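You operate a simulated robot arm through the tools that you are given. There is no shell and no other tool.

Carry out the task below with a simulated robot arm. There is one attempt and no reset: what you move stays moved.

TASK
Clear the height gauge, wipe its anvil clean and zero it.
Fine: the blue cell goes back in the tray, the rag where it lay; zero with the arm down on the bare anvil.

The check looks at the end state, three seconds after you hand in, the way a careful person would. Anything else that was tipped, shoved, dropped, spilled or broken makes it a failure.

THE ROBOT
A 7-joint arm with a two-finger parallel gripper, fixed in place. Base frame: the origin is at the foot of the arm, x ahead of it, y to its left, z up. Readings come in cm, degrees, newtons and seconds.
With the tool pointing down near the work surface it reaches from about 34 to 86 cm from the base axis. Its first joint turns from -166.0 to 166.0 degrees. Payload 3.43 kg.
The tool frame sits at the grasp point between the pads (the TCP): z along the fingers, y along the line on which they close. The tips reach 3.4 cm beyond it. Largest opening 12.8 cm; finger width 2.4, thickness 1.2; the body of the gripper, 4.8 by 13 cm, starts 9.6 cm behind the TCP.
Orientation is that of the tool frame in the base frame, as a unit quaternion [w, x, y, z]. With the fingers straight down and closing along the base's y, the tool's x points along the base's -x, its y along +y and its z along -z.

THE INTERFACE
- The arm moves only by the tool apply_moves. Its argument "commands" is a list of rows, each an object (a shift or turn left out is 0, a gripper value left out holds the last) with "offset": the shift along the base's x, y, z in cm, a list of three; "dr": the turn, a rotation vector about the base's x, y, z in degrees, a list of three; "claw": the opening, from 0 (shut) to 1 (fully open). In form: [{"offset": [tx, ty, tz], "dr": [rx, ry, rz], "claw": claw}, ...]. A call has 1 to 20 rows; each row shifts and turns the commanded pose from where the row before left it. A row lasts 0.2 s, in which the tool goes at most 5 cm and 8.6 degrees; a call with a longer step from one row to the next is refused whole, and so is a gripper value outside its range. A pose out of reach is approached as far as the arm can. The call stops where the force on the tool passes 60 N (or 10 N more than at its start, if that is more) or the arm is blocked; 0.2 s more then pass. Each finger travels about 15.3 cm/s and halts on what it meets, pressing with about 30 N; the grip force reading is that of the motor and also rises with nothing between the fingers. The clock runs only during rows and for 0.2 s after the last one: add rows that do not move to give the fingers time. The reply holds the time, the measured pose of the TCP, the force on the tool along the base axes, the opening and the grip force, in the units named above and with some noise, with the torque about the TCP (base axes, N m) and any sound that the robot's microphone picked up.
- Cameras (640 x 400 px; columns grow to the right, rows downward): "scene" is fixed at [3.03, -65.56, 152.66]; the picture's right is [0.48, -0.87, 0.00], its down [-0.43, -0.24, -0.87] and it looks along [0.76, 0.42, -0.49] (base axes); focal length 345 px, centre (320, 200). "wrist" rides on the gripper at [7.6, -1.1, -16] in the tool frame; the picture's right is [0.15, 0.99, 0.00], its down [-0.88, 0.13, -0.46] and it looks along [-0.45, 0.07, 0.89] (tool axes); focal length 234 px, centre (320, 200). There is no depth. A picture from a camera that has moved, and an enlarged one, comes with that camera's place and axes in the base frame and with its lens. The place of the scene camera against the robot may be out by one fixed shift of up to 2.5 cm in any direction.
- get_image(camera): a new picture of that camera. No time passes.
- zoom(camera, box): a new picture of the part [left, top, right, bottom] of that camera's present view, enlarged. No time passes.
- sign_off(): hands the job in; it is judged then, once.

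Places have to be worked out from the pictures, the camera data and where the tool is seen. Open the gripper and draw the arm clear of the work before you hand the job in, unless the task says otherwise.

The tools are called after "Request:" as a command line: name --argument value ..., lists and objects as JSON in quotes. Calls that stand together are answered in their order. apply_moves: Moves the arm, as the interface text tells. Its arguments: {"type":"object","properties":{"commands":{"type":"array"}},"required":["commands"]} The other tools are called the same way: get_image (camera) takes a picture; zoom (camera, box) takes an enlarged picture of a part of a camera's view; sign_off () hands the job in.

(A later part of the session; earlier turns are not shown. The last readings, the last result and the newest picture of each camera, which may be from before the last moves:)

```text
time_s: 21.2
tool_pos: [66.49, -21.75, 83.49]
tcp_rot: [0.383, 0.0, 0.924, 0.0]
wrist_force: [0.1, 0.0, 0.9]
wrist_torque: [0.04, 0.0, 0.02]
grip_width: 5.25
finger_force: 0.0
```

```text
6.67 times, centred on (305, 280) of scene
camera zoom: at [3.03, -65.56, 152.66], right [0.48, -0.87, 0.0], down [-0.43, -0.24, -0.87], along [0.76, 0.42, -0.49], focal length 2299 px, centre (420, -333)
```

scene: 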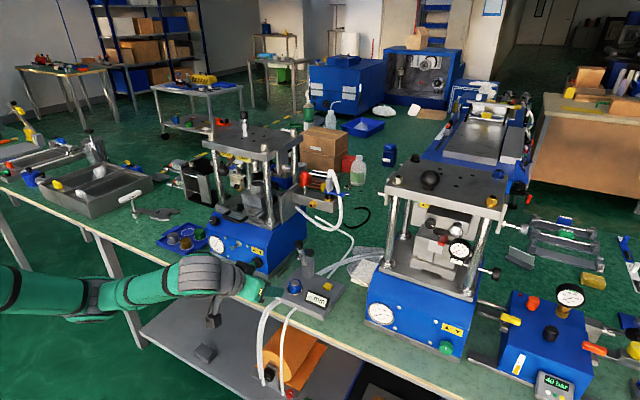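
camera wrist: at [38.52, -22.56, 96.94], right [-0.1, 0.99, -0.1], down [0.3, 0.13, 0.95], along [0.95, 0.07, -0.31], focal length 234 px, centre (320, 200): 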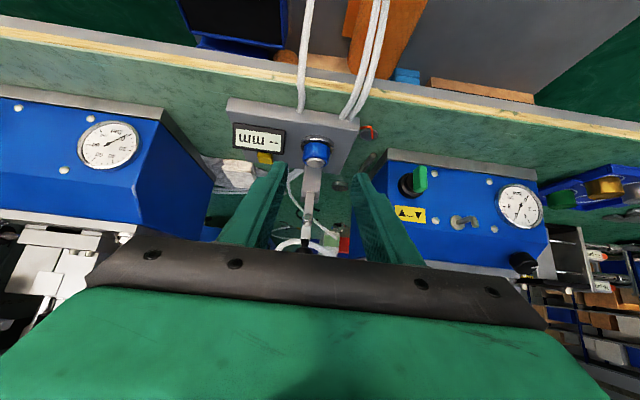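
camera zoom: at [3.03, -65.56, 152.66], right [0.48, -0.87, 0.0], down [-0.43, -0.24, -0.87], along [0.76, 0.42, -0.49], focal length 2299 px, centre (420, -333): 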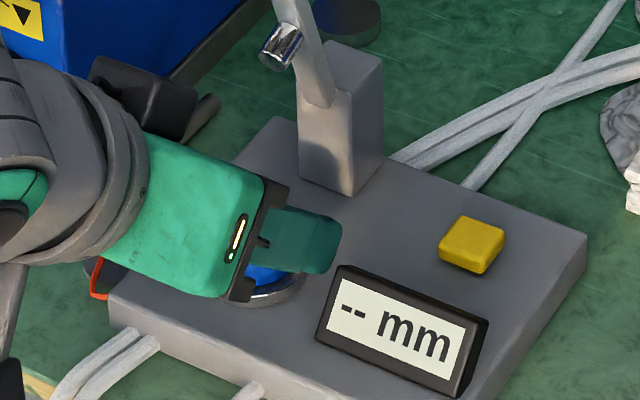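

The fingers flank the cell with tips just above the anvil. I close on it.

Request:
apply_moves --commands '[{"offset": [0, 0.08, 0]}, {"offset": [0, 0, 0], "claw": 0.22}, {"offset": [0, 0, 0], "claw": 0.22}, {"offset": [0, 0, 0]}]'

Request:
zoom --camera "wrist" --box '[220, 90, 420, 220]'

```text
time_s: 22.2
tool_pos: [66.39, -21.73, 83.49]
tcp_rot: [0.382, 0.0, 0.924, 0.0]
wrist_force: [0.5, -0.1, -1.0]
wrist_torque: [-0.03, -0.01, 0.0]
grip_width: 3.67
finger_force: 30.3
```

```text
3.08 times, centred on (320, 155) of wrist
camera zoom: at [50.0, -22.87, 89.44], right [-0.1, 0.99, -0.1], down [0.3, 0.13, 0.94], along [0.95, 0.07, -0.31], focal length 720 px, centre (320, 338)
```

zoom: 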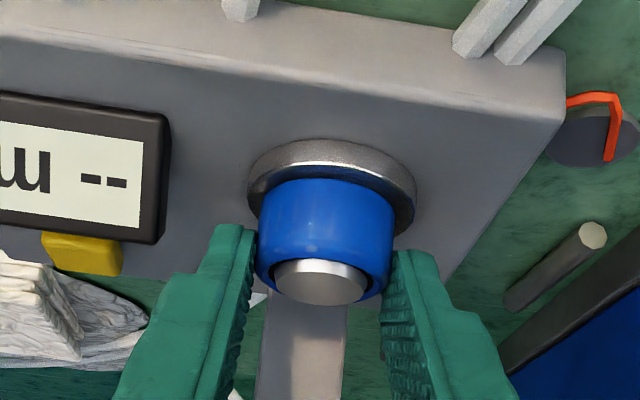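

The cell is held at 3.67 cm with 30 N. I lift it straight up 2 cm, then withdraw toward −x and check that it came along.

Request:
apply_moves --commands '[{"offset": [0, 0, 0.5]}, {"offset": [0, 0, 0.7]}, {"offset": [-0.3, 0, 0.8]}, {"offset": [-2.0, 0, 0.8]}, {"offset": [-3.0, 0, 1.0]}, {"offset": [-3.0, 0, 2.0]}, {"offset": [-1.5, 0, 4.0]}, {"offset": [0, 0, 0]}]'

Request:
get_image --camera "wrist"

Request:
zoom --camera "scene" --box '[240, 230, 350, 310]'

```text
time_s: 24.0
tool_pos: [56.7, -21.97, 93.48]
tcp_rot: [0.383, -0.001, 0.924, 0.0]
wrist_force: [0.3, 0.3, -1.0]
wrist_torque: [0.0, 0.04, 0.0]
grip_width: 3.68
finger_force: 29.6
```

```text
taken
camera wrist: at [40.22, -23.09, 99.49], right [-0.1, 0.99, -0.1], down [0.3, 0.13, 0.94], along [0.95, 0.07, -0.31], focal length 234 px, centre (320, 200)
```

wrist: 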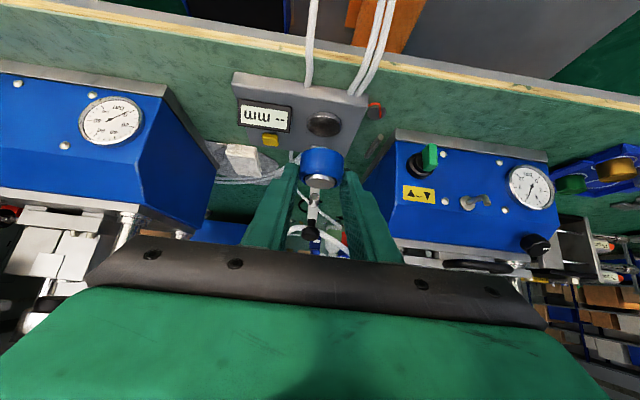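

```text
5.00 times, centred on (295, 270) of scene
camera zoom: at [3.03, -65.56, 152.66], right [0.48, -0.87, 0.0], down [-0.43, -0.24, -0.87], along [0.76, 0.42, -0.49], focal length 1724 px, centre (445, -150)
```

zoom: 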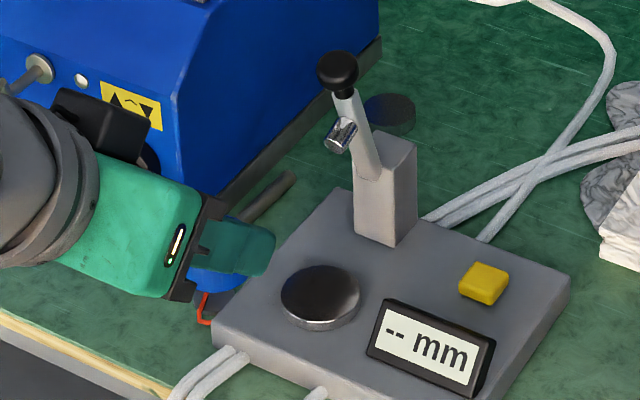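

The cell is in the gripper (it sits about +1.8 cm in x from the TCP, bottom 3.6 cm below it) and the bare anvil now shows a dark film. I carry the cell in front of the left press over to the tray's side.

Request:
apply_moves --commands '[{"offset": [-0.5, 4.5, 1]}, {"offset": [0, 4.6, 1]}, {"offset": [0, 4.6, 0]}, {"offset": [0, 4.6, 0]}, {"offset": [0, 4.6, 0]}, {"offset": [0, 4.6, 0]}, {"offset": [0, 4.6, 0]}, {"offset": [0, 4.6, 0]}, {"offset": [0, 4.6, 0]}, {"offset": [0, 4.6, 0]}, {"offset": [0, 4.6, 0]}, {"offset": [0, 3.5, 0]}, {"offset": [0, 0, 0]}]'

Request:
get_image --camera "wrist"

Request:
get_image --camera "scene"

```text
time_s: 26.8
tool_pos: [55.67, 32.57, 95.16]
tcp_rot: [0.383, -0.001, 0.924, -0.001]
wrist_force: [-0.7, 0.7, -0.9]
wrist_torque: [0.0, -0.04, -0.03]
grip_width: 3.67
finger_force: 29.5
```

```text
taken
camera wrist: at [39.29, 31.31, 101.16], right [-0.11, 0.99, -0.1], down [0.3, 0.13, 0.95], along [0.95, 0.07, -0.31], focal length 234 px, centre (320, 200)
```

wrist: 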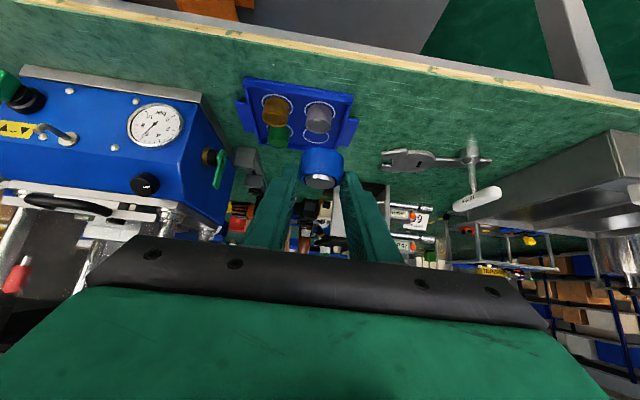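

```text
taken
```

scene: 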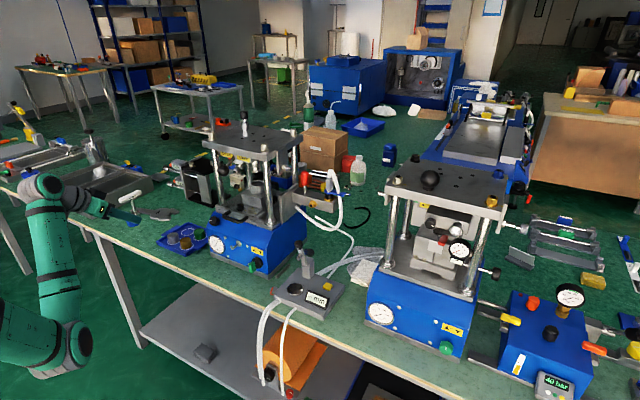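

I'm in front of the tray holding the blue cell. I zoom to measure the tray floor and empty ring from this low view.

Request:
zoom --camera "wrist" --box '[225, 65, 385, 165]'

Request:
zoom --camera "scene" --box '[80, 180, 240, 270]'

```text
4.00 times, centred on (305, 115) of wrist
camera zoom: at [39.29, 31.31, 101.16], right [-0.11, 0.99, -0.1], down [0.3, 0.13, 0.95], along [0.95, 0.07, -0.31], focal length 937 px, centre (380, 540)
```

zoom: 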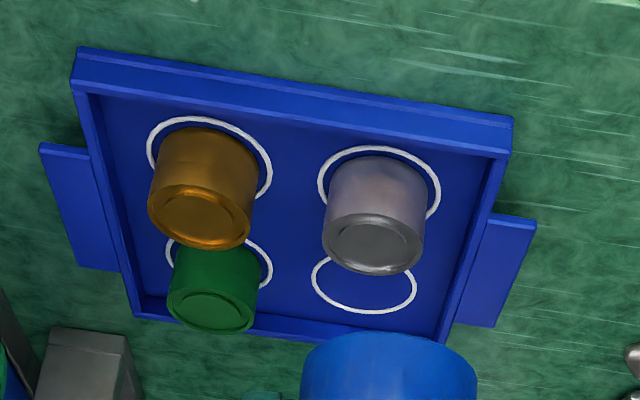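

```text
4.00 times, centred on (160, 225) of scene
camera zoom: at [3.03, -65.56, 152.66], right [0.48, -0.87, 0.0], down [-0.43, -0.24, -0.87], along [0.76, 0.42, -0.49], focal length 1380 px, centre (960, 100)
```

zoom: 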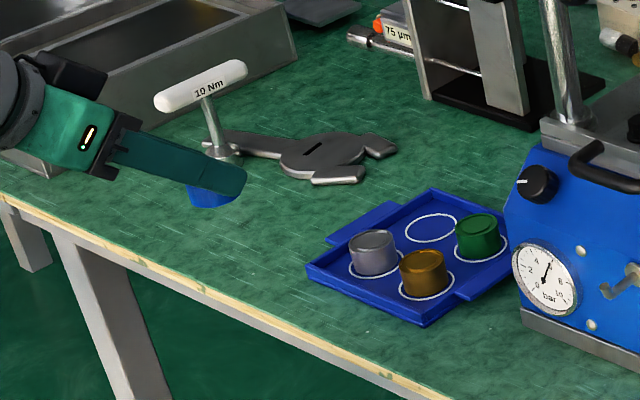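

The empty ring triangulates to (75.95, 32.03) with tray floor z≈77.25, and the held cell's offset checks out. I move over the ring and come down to about 1.5 cm above the floor.

Request:
apply_moves --commands '[{"offset": [4.62, -0.12, -1.25]}, {"offset": [4.62, -0.12, -1.25]}, {"offset": [4.62, -0.12, -1.25]}, {"offset": [4.62, -0.12, -1.25]}, {"offset": [0, 0, 0]}, {"offset": [0, 0, -3.8]}, {"offset": [0, 0, -3.8]}, {"offset": [0, 0, 0]}]'

Request:
get_image --camera "wrist"

Request:
zoom --camera "wrist" --box '[220, 90, 420, 215]'

Request:
zoom --camera "scene" --box '[130, 190, 260, 270]'

```text
time_s: 28.6
tool_pos: [74.51, 31.94, 82.81]
tcp_rot: [0.383, -0.001, 0.924, 0.001]
wrist_force: [0.4, -0.5, -1.0]
wrist_torque: [0.03, 0.06, 0.01]
grip_width: 3.69
finger_force: 30.0
```

```text
taken
camera wrist: at [57.98, 30.78, 88.7], right [-0.1, 0.99, -0.1], down [0.3, 0.13, 0.94], along [0.95, 0.07, -0.31], focal length 234 px, centre (320, 200)
```

wrist: 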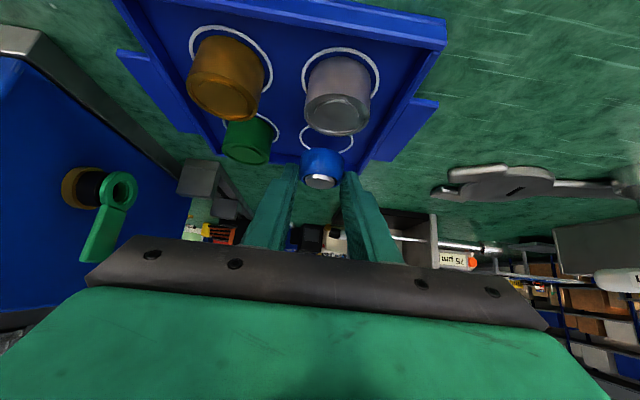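

```text
3.20 times, centred on (320, 152) of wrist
camera zoom: at [57.98, 30.78, 88.7], right [-0.1, 0.99, -0.1], down [0.3, 0.13, 0.94], along [0.95, 0.07, -0.31], focal length 749 px, centre (320, 352)
```

zoom: 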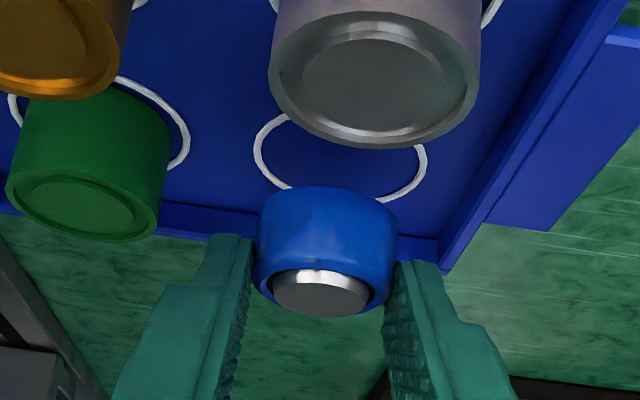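

```text
4.92 times, centred on (195, 230) of scene
camera zoom: at [3.03, -65.56, 152.66], right [0.48, -0.87, 0.0], down [-0.43, -0.24, -0.87], along [0.76, 0.42, -0.49], focal length 1698 px, centre (935, 52)
```

zoom: 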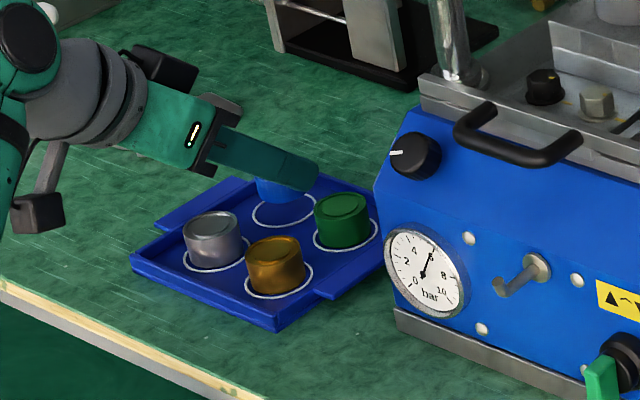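

The cell hovers about 0.4 cm too far in +x and 0.15 too low in y relative to the ring. I correct, then lower to just above the floor.

Request:
apply_moves --commands '[{"offset": [-0.4, 0.13, 0]}, {"offset": [0, 0, -0.8]}, {"offset": [0, 0, -0.6]}, {"offset": [0, 0, 0]}]'

Request:
zoom --camera "wrist" --box '[220, 90, 420, 215]'

```text
time_s: 29.6
tool_pos: [74.14, 31.93, 81.32]
tcp_rot: [0.382, 0.0, 0.924, 0.0]
wrist_force: [0.2, -0.6, -1.8]
wrist_torque: [-0.03, 0.02, 0.03]
grip_width: 3.69
finger_force: 30.1
```

```text
3.20 times, centred on (320, 152) of wrist
camera zoom: at [57.66, 30.79, 87.26], right [-0.1, 0.99, -0.1], down [0.3, 0.13, 0.94], along [0.95, 0.07, -0.31], focal length 749 px, centre (320, 352)
```

zoom: 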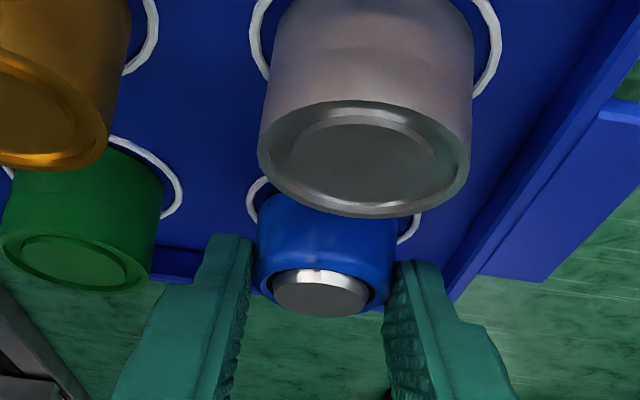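

About half a centimetre remains. I lower in small steps and watch the vertical force for contact.

Request:
apply_moves --commands '[{"offset": [0, 0.05, -0.2]}, {"offset": [0, 0, 0]}]'

Request:
apply_moves --commands '[{"offset": [0, 0, -0.15]}, {"offset": [0, 0, 0]}]'

```text
time_s: 30.2
tool_pos: [74.12, 31.94, 81.2]
tcp_rot: [0.383, 0.0, 0.924, 0.0]
wrist_force: [0.2, -0.5, -1.1]
wrist_torque: [-0.05, -0.02, 0.02]
grip_width: 3.67
finger_force: 30.0
```

```text
time_s: 30.8
tool_pos: [74.21, 32.0, 81.04]
tcp_rot: [0.383, 0.0, 0.924, 0.0]
wrist_force: [-1.3, 0.4, 1.3]
wrist_torque: [0.03, -0.06, 0.04]
grip_width: 3.66
finger_force: 29.1
```

The vertical force has just turned positive, perhaps first touch. One more tiny step to confirm.

Request:
apply_moves --commands '[{"offset": [0, 0, -0.1]}, {"offset": [0, 0, 0]}]'

Request:
zoom --camera "wrist" --box '[220, 90, 420, 215]'

Request:
zoom --camera "scene" --box '[150, 200, 240, 260]'

```text
time_s: 31.4
tool_pos: [74.16, 32.01, 80.96]
tcp_rot: [0.384, 0.0, 0.923, 0.001]
wrist_force: [-1.2, 0.2, 10.0]
wrist_torque: [-0.06, -0.08, -0.03]
grip_width: 3.7
finger_force: 29.8
```

```text
3.20 times, centred on (320, 152) of wrist
camera zoom: at [57.71, 30.86, 86.91], right [-0.1, 0.99, -0.1], down [0.3, 0.13, 0.95], along [0.95, 0.07, -0.31], focal length 749 px, centre (320, 352)
```

zoom: 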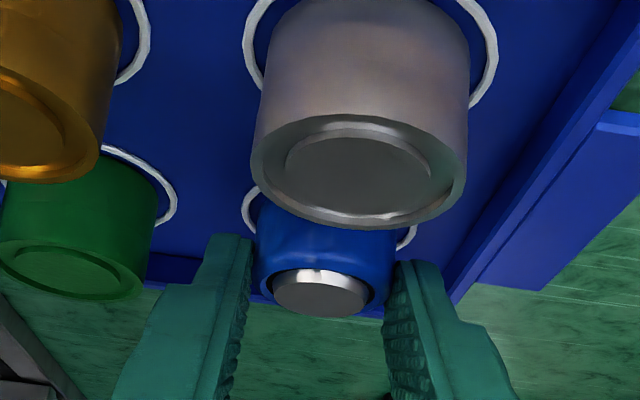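

```text
6.67 times, centred on (195, 230) of scene
camera zoom: at [3.03, -65.56, 152.66], right [0.48, -0.87, 0.0], down [-0.43, -0.24, -0.87], along [0.76, 0.42, -0.49], focal length 2299 px, centre (1153, 0)
```

zoom: 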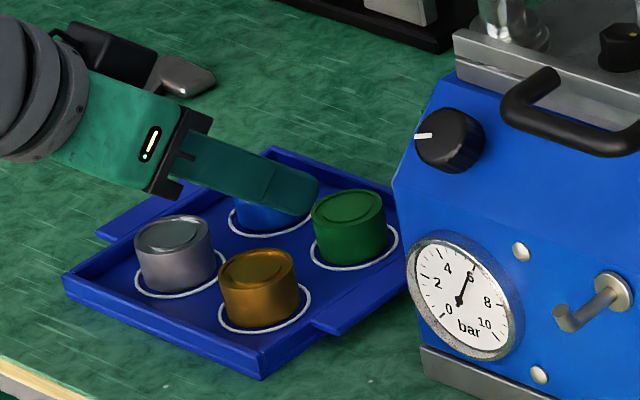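

Contact at about 10 N: the cell stands on the tray floor inside the ring. I open the fingers only slightly (to ~4.8 cm) to stay clear of the green cell, then look.

Request:
apply_moves --commands '[{"offset": [0, 0, 0.08]}, {"offset": [0, 0, 0], "claw": 0.37}, {"offset": [0, 0, 0], "claw": 0.37}, {"offset": [0, 0, 0]}]'

Request:
zoom --camera "wrist" --box '[220, 90, 420, 215]'

```text
time_s: 32.4
tool_pos: [74.15, 31.96, 80.87]
tcp_rot: [0.382, 0.0, 0.924, 0.0]
wrist_force: [-0.2, -0.5, -0.4]
wrist_torque: [-0.01, -0.03, -0.01]
grip_width: 4.75
finger_force: 0.0
```

```text
3.20 times, centred on (320, 152) of wrist
camera zoom: at [57.71, 30.81, 86.85], right [-0.1, 0.99, -0.1], down [0.3, 0.13, 0.94], along [0.95, 0.07, -0.31], focal length 749 px, centre (320, 352)
```

zoom: 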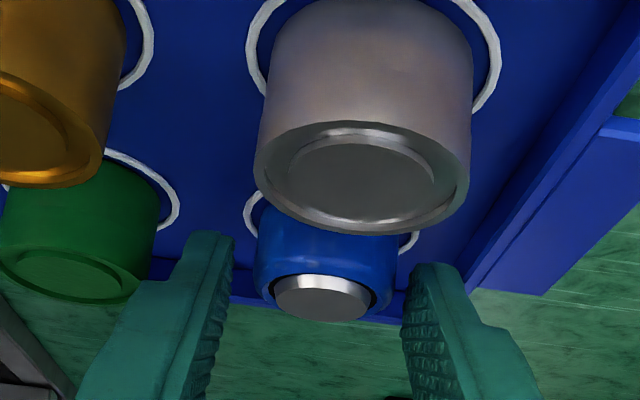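

Released cleanly. I raise the tool straight up off the cell, back away, and check the tray.

Request:
apply_moves --commands '[{"offset": [0, 0, 1.5]}, {"offset": [0, 0, 3]}, {"offset": [0, 0, 4]}, {"offset": [-3, 0, 3.5]}, {"offset": [-4.5, 0, 1.5]}, {"offset": [-4.5, 0, 0]}, {"offset": [-4.5, 0, 0]}, {"offset": [-2, 0, 0]}, {"offset": [0, 0, 0]}]'

Request:
zoom --camera "wrist" --box '[225, 65, 385, 165]'

Request:
zoom --camera "scene" --box '[150, 200, 240, 260]'

```text
time_s: 34.4
tool_pos: [55.51, 31.97, 94.49]
tcp_rot: [0.384, 0.0, 0.924, 0.0]
wrist_force: [0.2, 0.4, 0.0]
wrist_torque: [-0.01, -0.03, -0.01]
grip_width: 4.71
finger_force: 0.0
```

```text
4.00 times, centred on (305, 115) of wrist
camera zoom: at [39.11, 30.82, 100.45], right [-0.1, 0.99, -0.1], down [0.3, 0.13, 0.94], along [0.95, 0.07, -0.31], focal length 937 px, centre (380, 540)
```

zoom: 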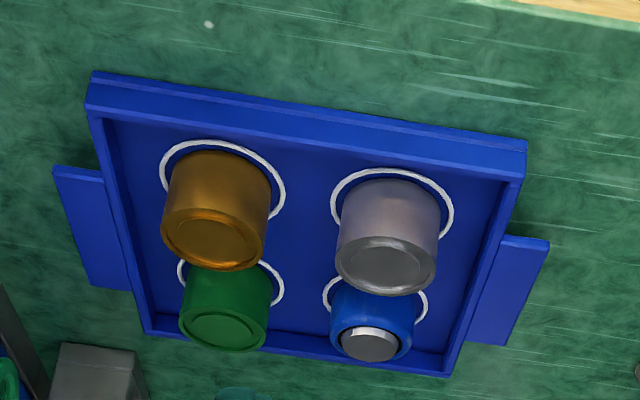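

```text
6.67 times, centred on (195, 230) of scene
camera zoom: at [3.03, -65.56, 152.66], right [0.48, -0.87, 0.0], down [-0.43, -0.24, -0.87], along [0.76, 0.42, -0.49], focal length 2299 px, centre (1153, 0)
```

zoom: 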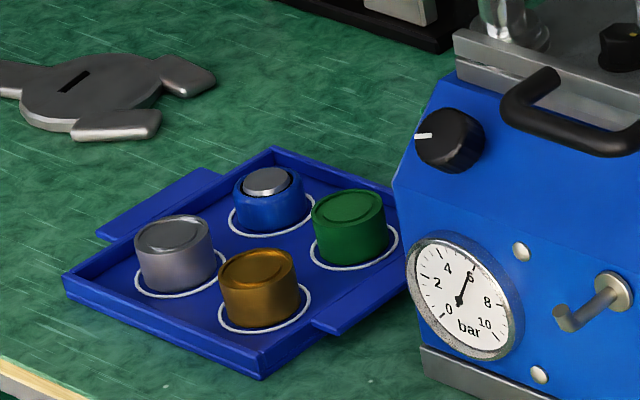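

The blue cell stands upright in its ring and the others are untouched. Now I travel back in front of the presses to the rag's line (y≈−36) for a good look at it.

Request:
apply_moves --commands '[{"offset": [0, -4.6, 0.5]}, {"offset": [0, -4.6, 0.5]}, {"offset": [0, -4.6, 0.5]}, {"offset": [0, -4.6, 0]}, {"offset": [0, -4.6, 0]}, {"offset": [0, -4.6, 0]}, {"offset": [0, -4.6, 0]}, {"offset": [0, -4.6, 0]}, {"offset": [0, -4.6, 0]}, {"offset": [0, -4.6, 0]}, {"offset": [0, -4.6, 0]}, {"offset": [0, -4.6, 0]}, {"offset": [0, -4.6, 0]}, {"offset": [0, -4.6, 0]}, {"offset": [0, -3.6, 0], "claw": 0.65}, {"offset": [0, 0, 0]}]'

Request:
get_image --camera "wrist"

Request:
zoom --camera "wrist" --box '[240, 80, 400, 190]'

Request:
get_image --camera "scene"

```text
time_s: 37.8
tool_pos: [55.87, -36.13, 96.07]
tcp_rot: [0.382, 0.0, 0.924, -0.001]
wrist_force: [0.2, -0.4, 0.2]
wrist_torque: [-0.01, -0.02, -0.04]
grip_width: 8.34
finger_force: 0.0
```

```text
taken
camera wrist: at [39.36, -37.25, 101.89], right [-0.1, 0.99, -0.1], down [0.3, 0.13, 0.95], along [0.95, 0.07, -0.31], focal length 234 px, centre (320, 200)
```

wrist: 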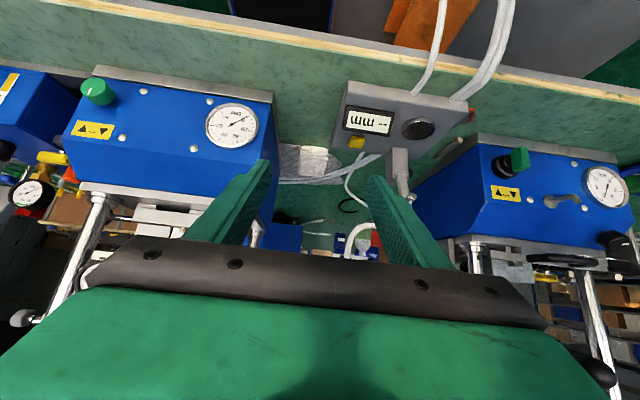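

```text
3.64 times, centred on (320, 135) of wrist
camera zoom: at [39.36, -37.25, 101.89], right [-0.1, 0.99, -0.1], down [0.3, 0.13, 0.95], along [0.95, 0.07, -0.31], focal length 852 px, centre (320, 436)
```

zoom: 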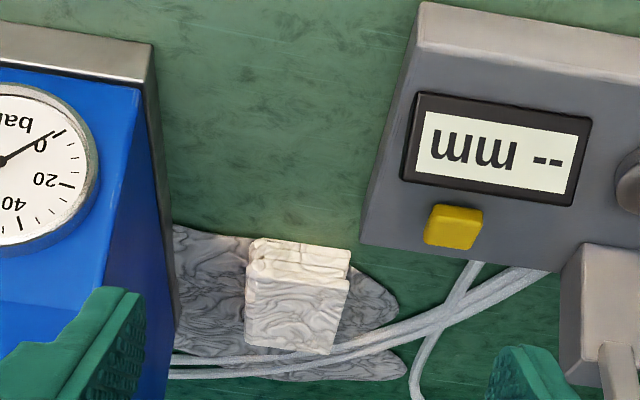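

```text
taken
```

scene: 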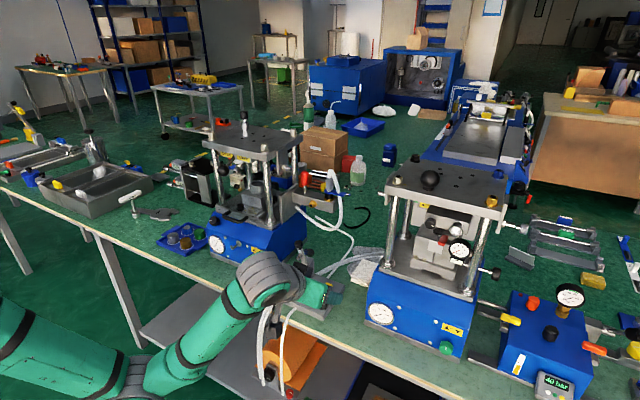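

The rag resolves to x 82.2–91.8, y −39.2…−33.5, about 1.9 cm thick on the bench (z≈76.9), with the press wall at y≈−44. I approach low along the tilted tool axis to keep the hand under the press's top plate, with fingers open ~8.3 cm.

Request:
apply_moves --commands '[{"offset": [4.8, -0.05, -1.1]}, {"offset": [4.8, -0.05, -1.5]}, {"offset": [4.8, -0.05, -1.5]}, {"offset": [4.5, -0.05, -1.4]}, {"offset": [0, 0, 0]}, {"offset": [0, 0, 0]}]'

Request:
get_image --camera "wrist"

Request:
get_image --camera "scene"

```text
refused: row 2 steps farther than a row can; nothing moved
```

```text
taken
camera wrist: at [39.36, -37.25, 101.89], right [-0.1, 0.99, -0.1], down [0.3, 0.13, 0.95], along [0.95, 0.07, -0.31], focal length 234 px, centre (320, 200)
```

wrist: 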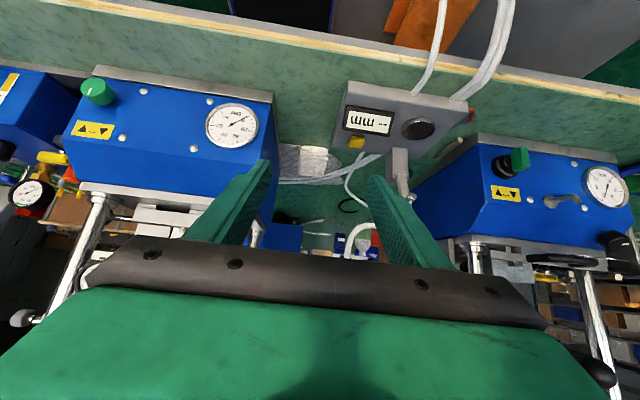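

```text
taken
```

scene: 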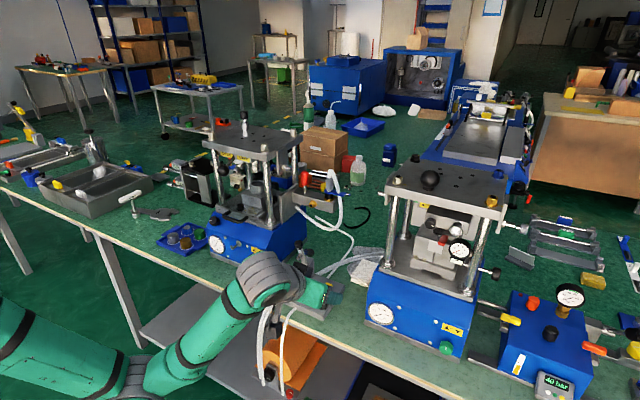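

The call was refused because one row exceeded 5 cm; nothing moved. I repeat it with shorter steps.

Request:
apply_moves --commands '[{"offset": [3.9, -0.04, -1.1]}, {"offset": [3.9, -0.04, -1.1]}, {"offset": [3.9, -0.04, -1.1]}, {"offset": [3.9, -0.04, -1.1]}, {"offset": [3.7, -0.04, -1.1]}, {"offset": [0, 0, 0]}, {"offset": [0, 0, 0]}]'

Request:
get_image --camera "wrist"

Request:
get_image --camera "scene"

```text
time_s: 39.4
tool_pos: [75.08, -36.22, 90.4]
tcp_rot: [0.383, 0.0, 0.924, 0.0]
wrist_force: [-0.1, -0.5, 0.0]
wrist_torque: [0.04, 0.0, 0.0]
grip_width: 8.33
finger_force: 0.1
```

```text
taken
camera wrist: at [58.6, -37.41, 96.37], right [-0.1, 0.99, -0.1], down [0.3, 0.13, 0.94], along [0.95, 0.07, -0.31], focal length 234 px, centre (320, 200)
```

wrist: 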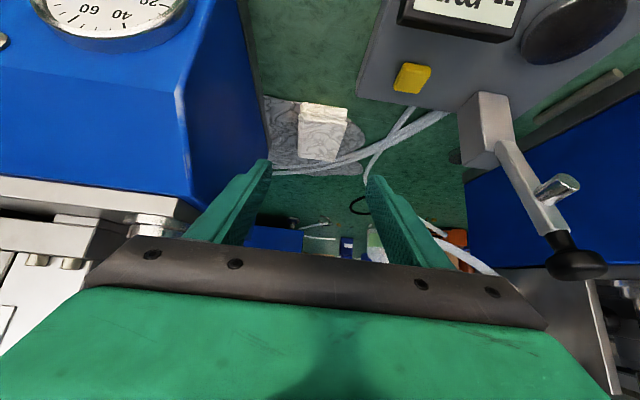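

```text
taken
```

scene: 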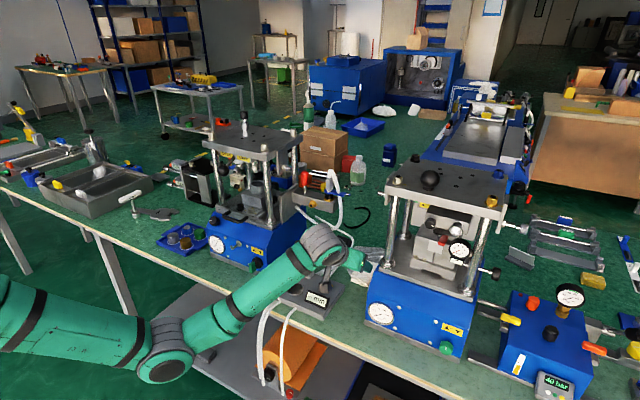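

Clear so far. I zoom onto the rag and the nearby press wall from here to refine the grasp.

Request:
zoom --camera "wrist" --box '[230, 80, 400, 190]'

Request:
zoom --camera "scene" --box '[300, 220, 410, 300]'

```text
3.64 times, centred on (315, 135) of wrist
camera zoom: at [58.6, -37.41, 96.37], right [-0.1, 0.99, -0.1], down [0.3, 0.13, 0.94], along [0.95, 0.07, -0.31], focal length 852 px, centre (338, 436)
```

zoom: 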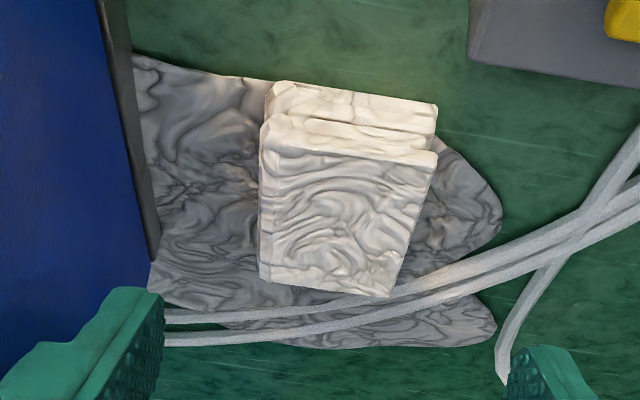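

```text
5.00 times, centred on (355, 260) of scene
camera zoom: at [3.03, -65.56, 152.66], right [0.48, -0.87, 0.0], down [-0.43, -0.24, -0.87], along [0.76, 0.42, -0.49], focal length 1724 px, centre (145, -100)
```

zoom: 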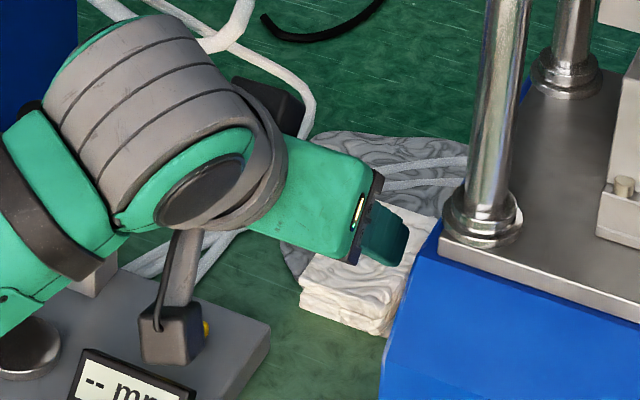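

The rag's centreline is y≈−36.35 and its bottom z≈76.8. I advance along the axis most of the way and check clearances before the last stretch.

Request:
apply_moves --commands '[{"offset": [2.5, -0.04, -2.45]}, {"offset": [2.5, -0.04, -2.45]}, {"offset": [2.5, -0.04, -2.45]}, {"offset": [0, 0, 0]}, {"offset": [0, 0, 0]}]'

Request:
get_image --camera "wrist"

Request:
zoom --camera "scene" --box '[300, 200, 430, 290]'

```text
time_s: 40.6
tool_pos: [82.35, -36.24, 83.05]
tcp_rot: [0.383, 0.0, 0.924, 0.0]
wrist_force: [0.1, 0.2, 0.7]
wrist_torque: [0.02, 0.0, 0.01]
grip_width: 8.34
finger_force: 0.1
```

```text
taken
camera wrist: at [65.93, -37.41, 89.0], right [-0.1, 0.99, -0.1], down [0.3, 0.13, 0.94], along [0.95, 0.07, -0.31], focal length 234 px, centre (320, 200)
```

wrist: 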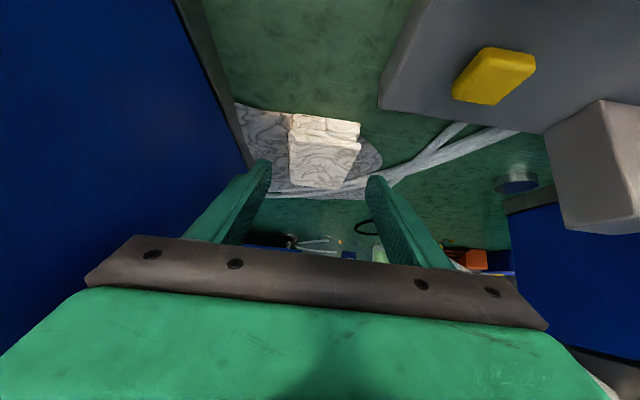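

```text
4.44 times, centred on (365, 245) of scene
camera zoom: at [3.03, -65.56, 152.66], right [0.48, -0.87, 0.0], down [-0.43, -0.24, -0.87], along [0.76, 0.42, -0.49], focal length 1533 px, centre (120, 0)
```

zoom: 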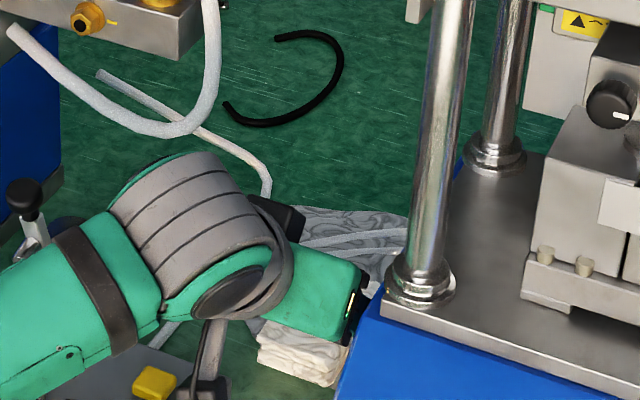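

No contact and clearances look fine. I finish the approach so the tips end up a few millimetres above the bench on both sides of the rag.

Request:
apply_moves --commands '[{"offset": [1.4, -0.05, -1.2]}, {"offset": [1.4, -0.05, -1.2]}, {"offset": [0, 0, 0]}, {"offset": [0, 0, 0]}]'

Request:
zoom --camera "wrist" --box '[220, 70, 420, 200]'

```text
time_s: 41.6
tool_pos: [85.35, -36.47, 80.72]
tcp_rot: [0.383, 0.0, 0.924, 0.0]
wrist_force: [-0.1, -0.1, -0.6]
wrist_torque: [0.02, -0.04, 0.05]
grip_width: 8.33
finger_force: 0.1
```

```text
3.08 times, centred on (320, 135) of wrist
camera zoom: at [68.83, -37.57, 86.67], right [-0.1, 0.99, -0.1], down [0.3, 0.13, 0.94], along [0.95, 0.07, -0.31], focal length 720 px, centre (320, 400)
```

zoom: 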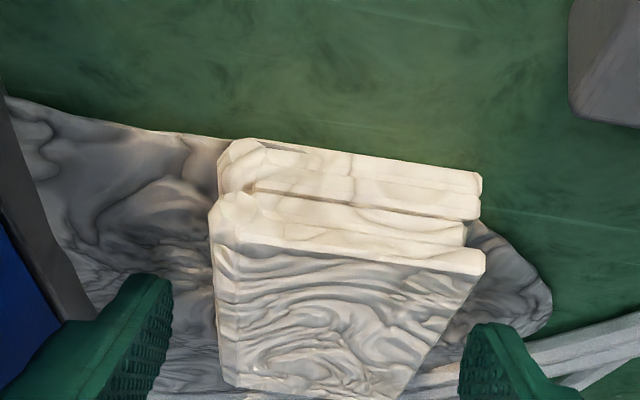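

The rag's edges confirm y −39.2…−33.4 and thickness ~2 cm; tips are ~0.7 cm above its underside. I go 0.25 cm lower, nudge +y 0.1, and close on the rag.

Request:
apply_moves --commands '[{"offset": [0, 0.08, -0.25]}, {"offset": [0, 0, 0]}, {"offset": [0, 0, 0], "claw": 0.5}, {"offset": [0, 0, 0], "claw": 0.35}, {"offset": [0, 0, 0], "claw": 0.35}, {"offset": [0, 0, 0]}]'

Request:
zoom --camera "wrist" --box '[220, 70, 420, 200]'

```text
time_s: 43.0
tool_pos: [85.29, -36.44, 80.42]
tcp_rot: [0.383, 0.0, 0.924, 0.0]
wrist_force: [0.7, 0.0, 0.8]
wrist_torque: [0.04, 0.03, -0.02]
grip_width: 5.67
finger_force: 29.4
```

```text
3.08 times, centred on (320, 135) of wrist
camera zoom: at [68.85, -37.48, 86.43], right [-0.1, 0.99, -0.1], down [0.3, 0.13, 0.94], along [0.95, 0.07, -0.31], focal length 720 px, centre (320, 400)
```

zoom: 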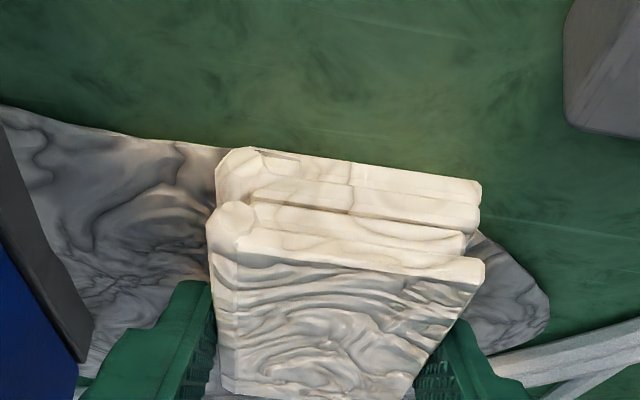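

The rag is gripped (5.67 cm, 29 N) at TCP (85.3, −36.4, 80.42) — the pose to return to. I lift slightly and retreat back along the same corridor.

Request:
apply_moves --commands '[{"offset": [0, 0, 0.4]}, {"offset": [0, 0, 0.6]}, {"offset": [-0.5, 0, 0.8]}, {"offset": [-2.3, 0, 2.0]}, {"offset": [-2.3, 0, 2.0]}, {"offset": [-2.5, 0, 2.2]}, {"offset": [-2.5, 0, 2.2]}, {"offset": [0, 0, 0]}]'

Request:
get_image --camera "wrist"

Request:
zoom --camera "scene" --box '[290, 220, 420, 310]'

```text
time_s: 44.8
tool_pos: [75.27, -36.29, 90.83]
tcp_rot: [0.383, 0.0, 0.924, 0.0]
wrist_force: [0.9, -0.4, -0.1]
wrist_torque: [0.01, 0.0, 0.03]
grip_width: 5.66
finger_force: 29.9
```

```text
taken
camera wrist: at [58.73, -37.47, 96.67], right [-0.1, 0.99, -0.1], down [0.3, 0.13, 0.94], along [0.95, 0.07, -0.31], focal length 234 px, centre (320, 200)
```

wrist: 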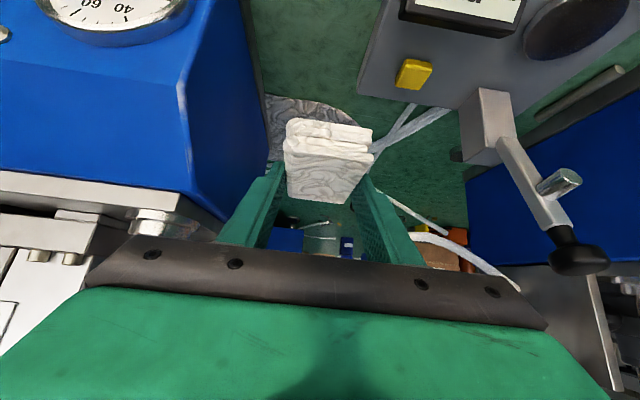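

```text
4.44 times, centred on (355, 265) of scene
camera zoom: at [3.03, -65.56, 152.66], right [0.48, -0.87, 0.0], down [-0.43, -0.24, -0.87], along [0.76, 0.42, -0.49], focal length 1533 px, centre (164, -89)
```

zoom: 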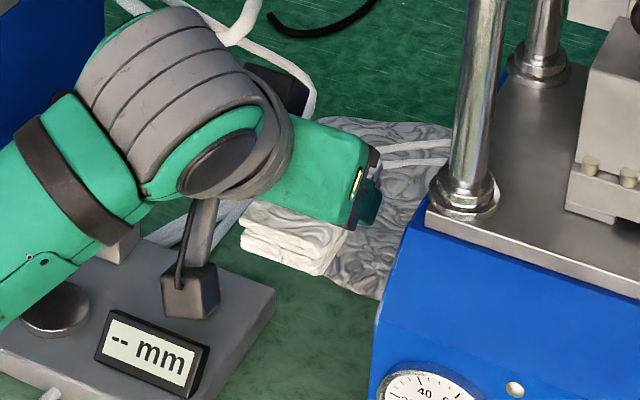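

The rag came up level. I back out in front of the gauge, shift over to y≈−21.6, and stop there before going in above the anvil.

Request:
apply_moves --commands '[{"offset": [-4.8, 0, 0.3]}, {"offset": [-4.8, 0, 0.3]}, {"offset": [-4.8, 0, 0.3]}, {"offset": [-4.8, 0, 0.3]}, {"offset": [-1.0, 3.6, 0]}, {"offset": [0, 3.7, 0]}, {"offset": [0, 3.7, 0]}, {"offset": [0, 3.7, 0]}, {"offset": [0, 0, 0]}, {"offset": [0, 0, 0]}]'

Request:
get_image --camera "wrist"

Request:
zoom --camera "scene" --box '[230, 230, 360, 320]'

```text
time_s: 47.0
tool_pos: [55.29, -21.56, 91.93]
tcp_rot: [0.383, 0.001, 0.924, -0.001]
wrist_force: [0.5, 0.5, -0.6]
wrist_torque: [0.02, 0.03, -0.03]
grip_width: 5.65
finger_force: 29.9
```

```text
taken
camera wrist: at [38.8, -22.76, 97.85], right [-0.1, 0.99, -0.1], down [0.3, 0.13, 0.94], along [0.95, 0.07, -0.31], focal length 234 px, centre (320, 200)
```

wrist: 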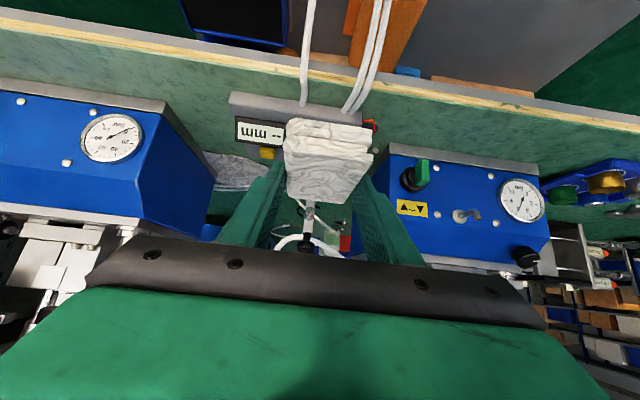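

```text
4.44 times, centred on (295, 275) of scene
camera zoom: at [3.03, -65.56, 152.66], right [0.48, -0.87, 0.0], down [-0.43, -0.24, -0.87], along [0.76, 0.42, -0.49], focal length 1533 px, centre (431, -133)
```

zoom: 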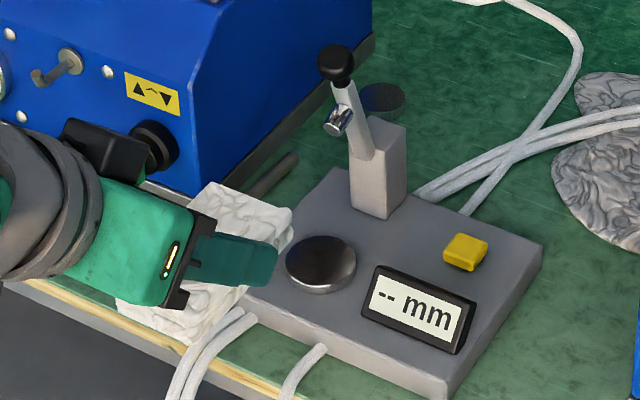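

The rag is level and the anvil is bare in front of it. I take a close scene view of the anvil as the "dirty" reference, then move in above it at rag-bottom height ≈84.

Request:
zoom --camera "scene" --box '[280, 270, 328, 300]'

Request:
apply_moves --commands '[{"offset": [3.5, 0, -1.5]}, {"offset": [3.5, -0.05, -1.5]}, {"offset": [3.0, -0.05, -1.5]}, {"offset": [0, 0, 0]}, {"offset": [0, 0, 0]}]'

Request:
get_image --camera "wrist"

Request:
zoom --camera "scene" --box '[240, 230, 350, 310]'

```text
13.33 times, centred on (304, 285) of scene
camera zoom: at [3.03, -65.56, 152.66], right [0.48, -0.87, 0.0], down [-0.43, -0.24, -0.87], along [0.76, 0.42, -0.49], focal length 4598 px, centre (533, -933)
```

zoom: 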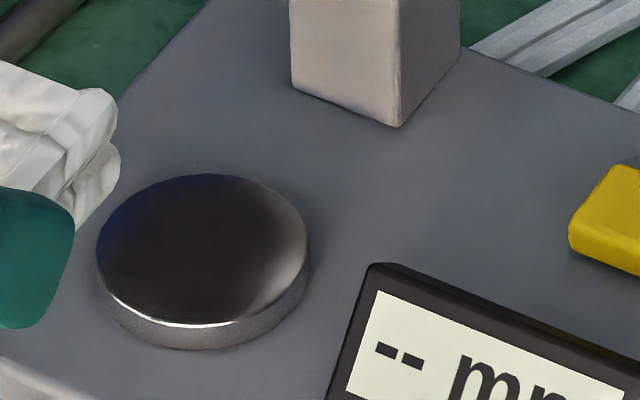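

```text
time_s: 48.2
tool_pos: [65.28, -21.76, 87.38]
tcp_rot: [0.382, 0.0, 0.924, 0.0]
wrist_force: [0.3, -0.1, -0.3]
wrist_torque: [-0.01, 0.02, 0.0]
grip_width: 5.68
finger_force: 30.1
```

```text
taken
camera wrist: at [48.78, -22.97, 93.33], right [-0.1, 0.99, -0.1], down [0.3, 0.13, 0.94], along [0.95, 0.07, -0.31], focal length 234 px, centre (320, 200)
```

wrist: 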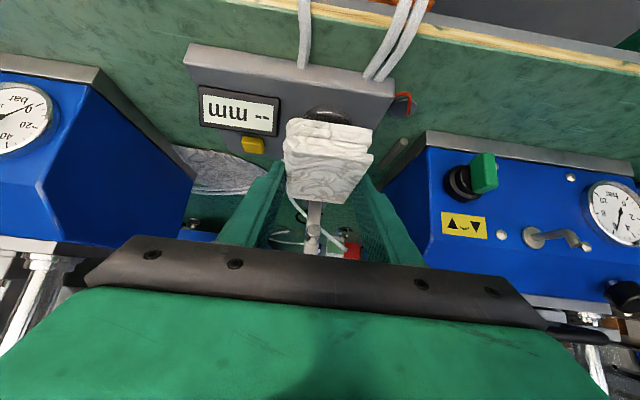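

```text
5.00 times, centred on (295, 270) of scene
camera zoom: at [3.03, -65.56, 152.66], right [0.48, -0.87, 0.0], down [-0.43, -0.24, -0.87], along [0.76, 0.42, -0.49], focal length 1724 px, centre (445, -150)
```

zoom: 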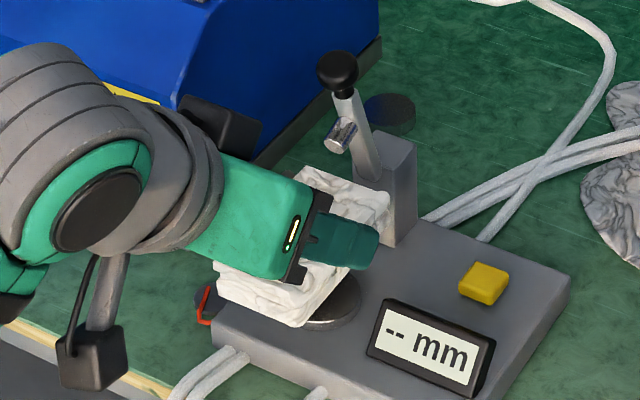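

The rag is above the anvil and short of the post. I lower to just above contact and then step down watching the force.

Request:
apply_moves --commands '[{"offset": [0.5, 0.1, -1.6]}, {"offset": [0.4, 0.05, -1.6]}, {"offset": [0, 0, 0]}]'

Request:
apply_moves --commands '[{"offset": [0, 0, -0.3]}, {"offset": [0, 0, 0]}]'

Request:
apply_moves --commands '[{"offset": [0, 0, -0.15]}, {"offset": [0, 0, 0]}]'

```text
time_s: 49.0
tool_pos: [65.94, -21.74, 84.11]
tcp_rot: [0.383, 0.001, 0.924, -0.001]
wrist_force: [-0.3, -0.5, -0.6]
wrist_torque: [-0.01, 0.01, -0.04]
grip_width: 5.67
finger_force: 29.6
```

```text
time_s: 49.6
tool_pos: [66.0, -21.69, 83.79]
tcp_rot: [0.383, 0.0, 0.924, 0.0]
wrist_force: [-0.2, -1.0, -0.3]
wrist_torque: [-0.02, 0.02, 0.0]
grip_width: 5.69
finger_force: 30.0
```

```text
time_s: 50.2
tool_pos: [66.02, -21.76, 83.63]
tcp_rot: [0.383, -0.001, 0.924, 0.001]
wrist_force: [0.5, -0.5, -1.3]
wrist_torque: [0.01, -0.02, 0.0]
grip_width: 5.68
finger_force: 29.6
```

No contact yet at TCP z 83.63. I continue down in small steps.

Request:
apply_moves --commands '[{"offset": [0, 0, -0.15]}, {"offset": [0, 0, 0]}]'

Request:
apply_moves --commands '[{"offset": [0, 0, -0.12]}, {"offset": [0, 0, 0]}]'

Request:
zoom --camera "scene" --box '[260, 250, 340, 305]'

```text
time_s: 50.8
tool_pos: [65.98, -21.63, 83.55]
tcp_rot: [0.384, 0.0, 0.924, 0.001]
wrist_force: [0.3, 0.0, -0.4]
wrist_torque: [0.0, -0.01, 0.0]
grip_width: 5.69
finger_force: 29.8
```

```text
time_s: 51.4
tool_pos: [65.98, -21.7, 83.46]
tcp_rot: [0.383, 0.001, 0.924, -0.001]
wrist_force: [-2.3, -2.4, 5.2]
wrist_torque: [-0.04, -0.02, -0.01]
grip_width: 5.68
finger_force: 29.7
```

```text
7.27 times, centred on (300, 278) of scene
camera zoom: at [3.03, -65.56, 152.66], right [0.48, -0.87, 0.0], down [-0.43, -0.24, -0.87], along [0.76, 0.42, -0.49], focal length 2508 px, centre (466, -364)
```

zoom: 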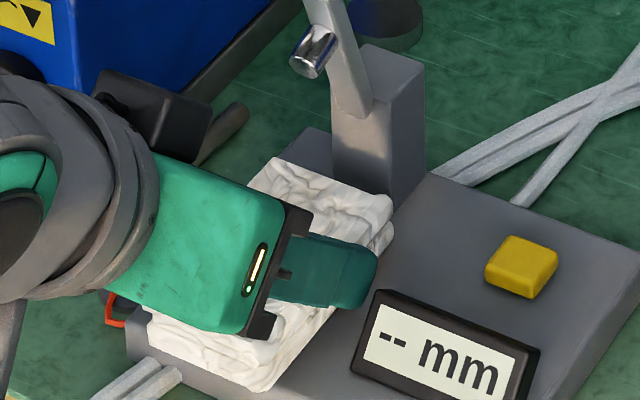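

Contact at about 5 N. I press a touch more and wipe with strokes along x (within ±1.1 cm, staying short of the post) and along +y.

Request:
apply_moves --commands '[{"offset": [0, 0, -0.05]}, {"offset": [-0.6, 0, 0]}, {"offset": [-0.5, 0, 0]}, {"offset": [0.7, 0, 0]}, {"offset": [0.7, 0, 0]}, {"offset": [0.7, 0, 0]}, {"offset": [-0.7, 0, 0]}, {"offset": [-0.7, 0, 0]}, {"offset": [-0.7, 0, 0]}, {"offset": [0.7, 0, 0]}, {"offset": [0.7, 0, 0]}, {"offset": [0.7, 0, 0]}, {"offset": [-0.5, 0.4, 0]}, {"offset": [-0.5, 0.5, 0]}, {"offset": [0, 0.5, 0]}, {"offset": [0, -0.5, 0]}, {"offset": [0, -0.5, 0]}, {"offset": [0, -0.4, 0]}, {"offset": [0, 0, 0]}]'

Request:
get_image --camera "wrist"

Request:
zoom --camera "scene" --box '[260, 250, 340, 305]'

```text
time_s: 55.4
tool_pos: [66.0, -21.59, 83.41]
tcp_rot: [0.384, 0.0, 0.923, 0.0]
wrist_force: [0.1, 6.1, 13.8]
wrist_torque: [0.22, -0.23, 0.09]
grip_width: 5.69
finger_force: 29.8
```

```text
taken
camera wrist: at [49.45, -22.74, 89.36], right [-0.1, 0.99, -0.1], down [0.3, 0.13, 0.95], along [0.95, 0.07, -0.31], focal length 234 px, centre (320, 200)
```

wrist: 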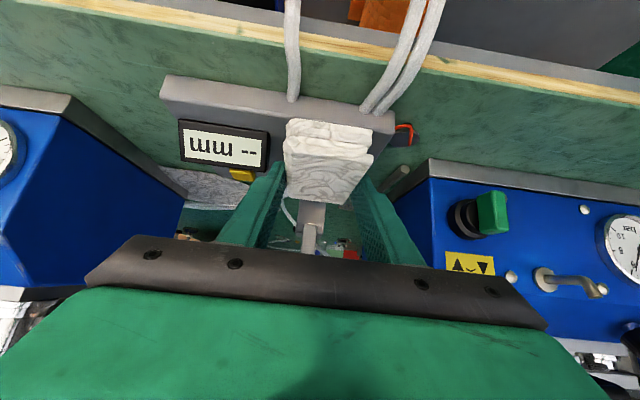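

```text
7.27 times, centred on (300, 278) of scene
camera zoom: at [3.03, -65.56, 152.66], right [0.48, -0.87, 0.0], down [-0.43, -0.24, -0.87], along [0.76, 0.42, -0.49], focal length 2508 px, centre (466, -364)
```

zoom: 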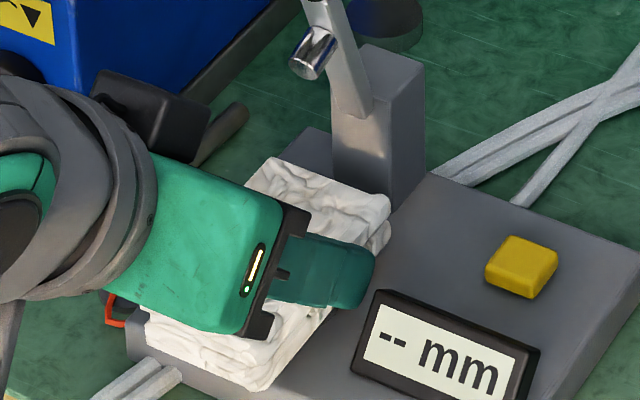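

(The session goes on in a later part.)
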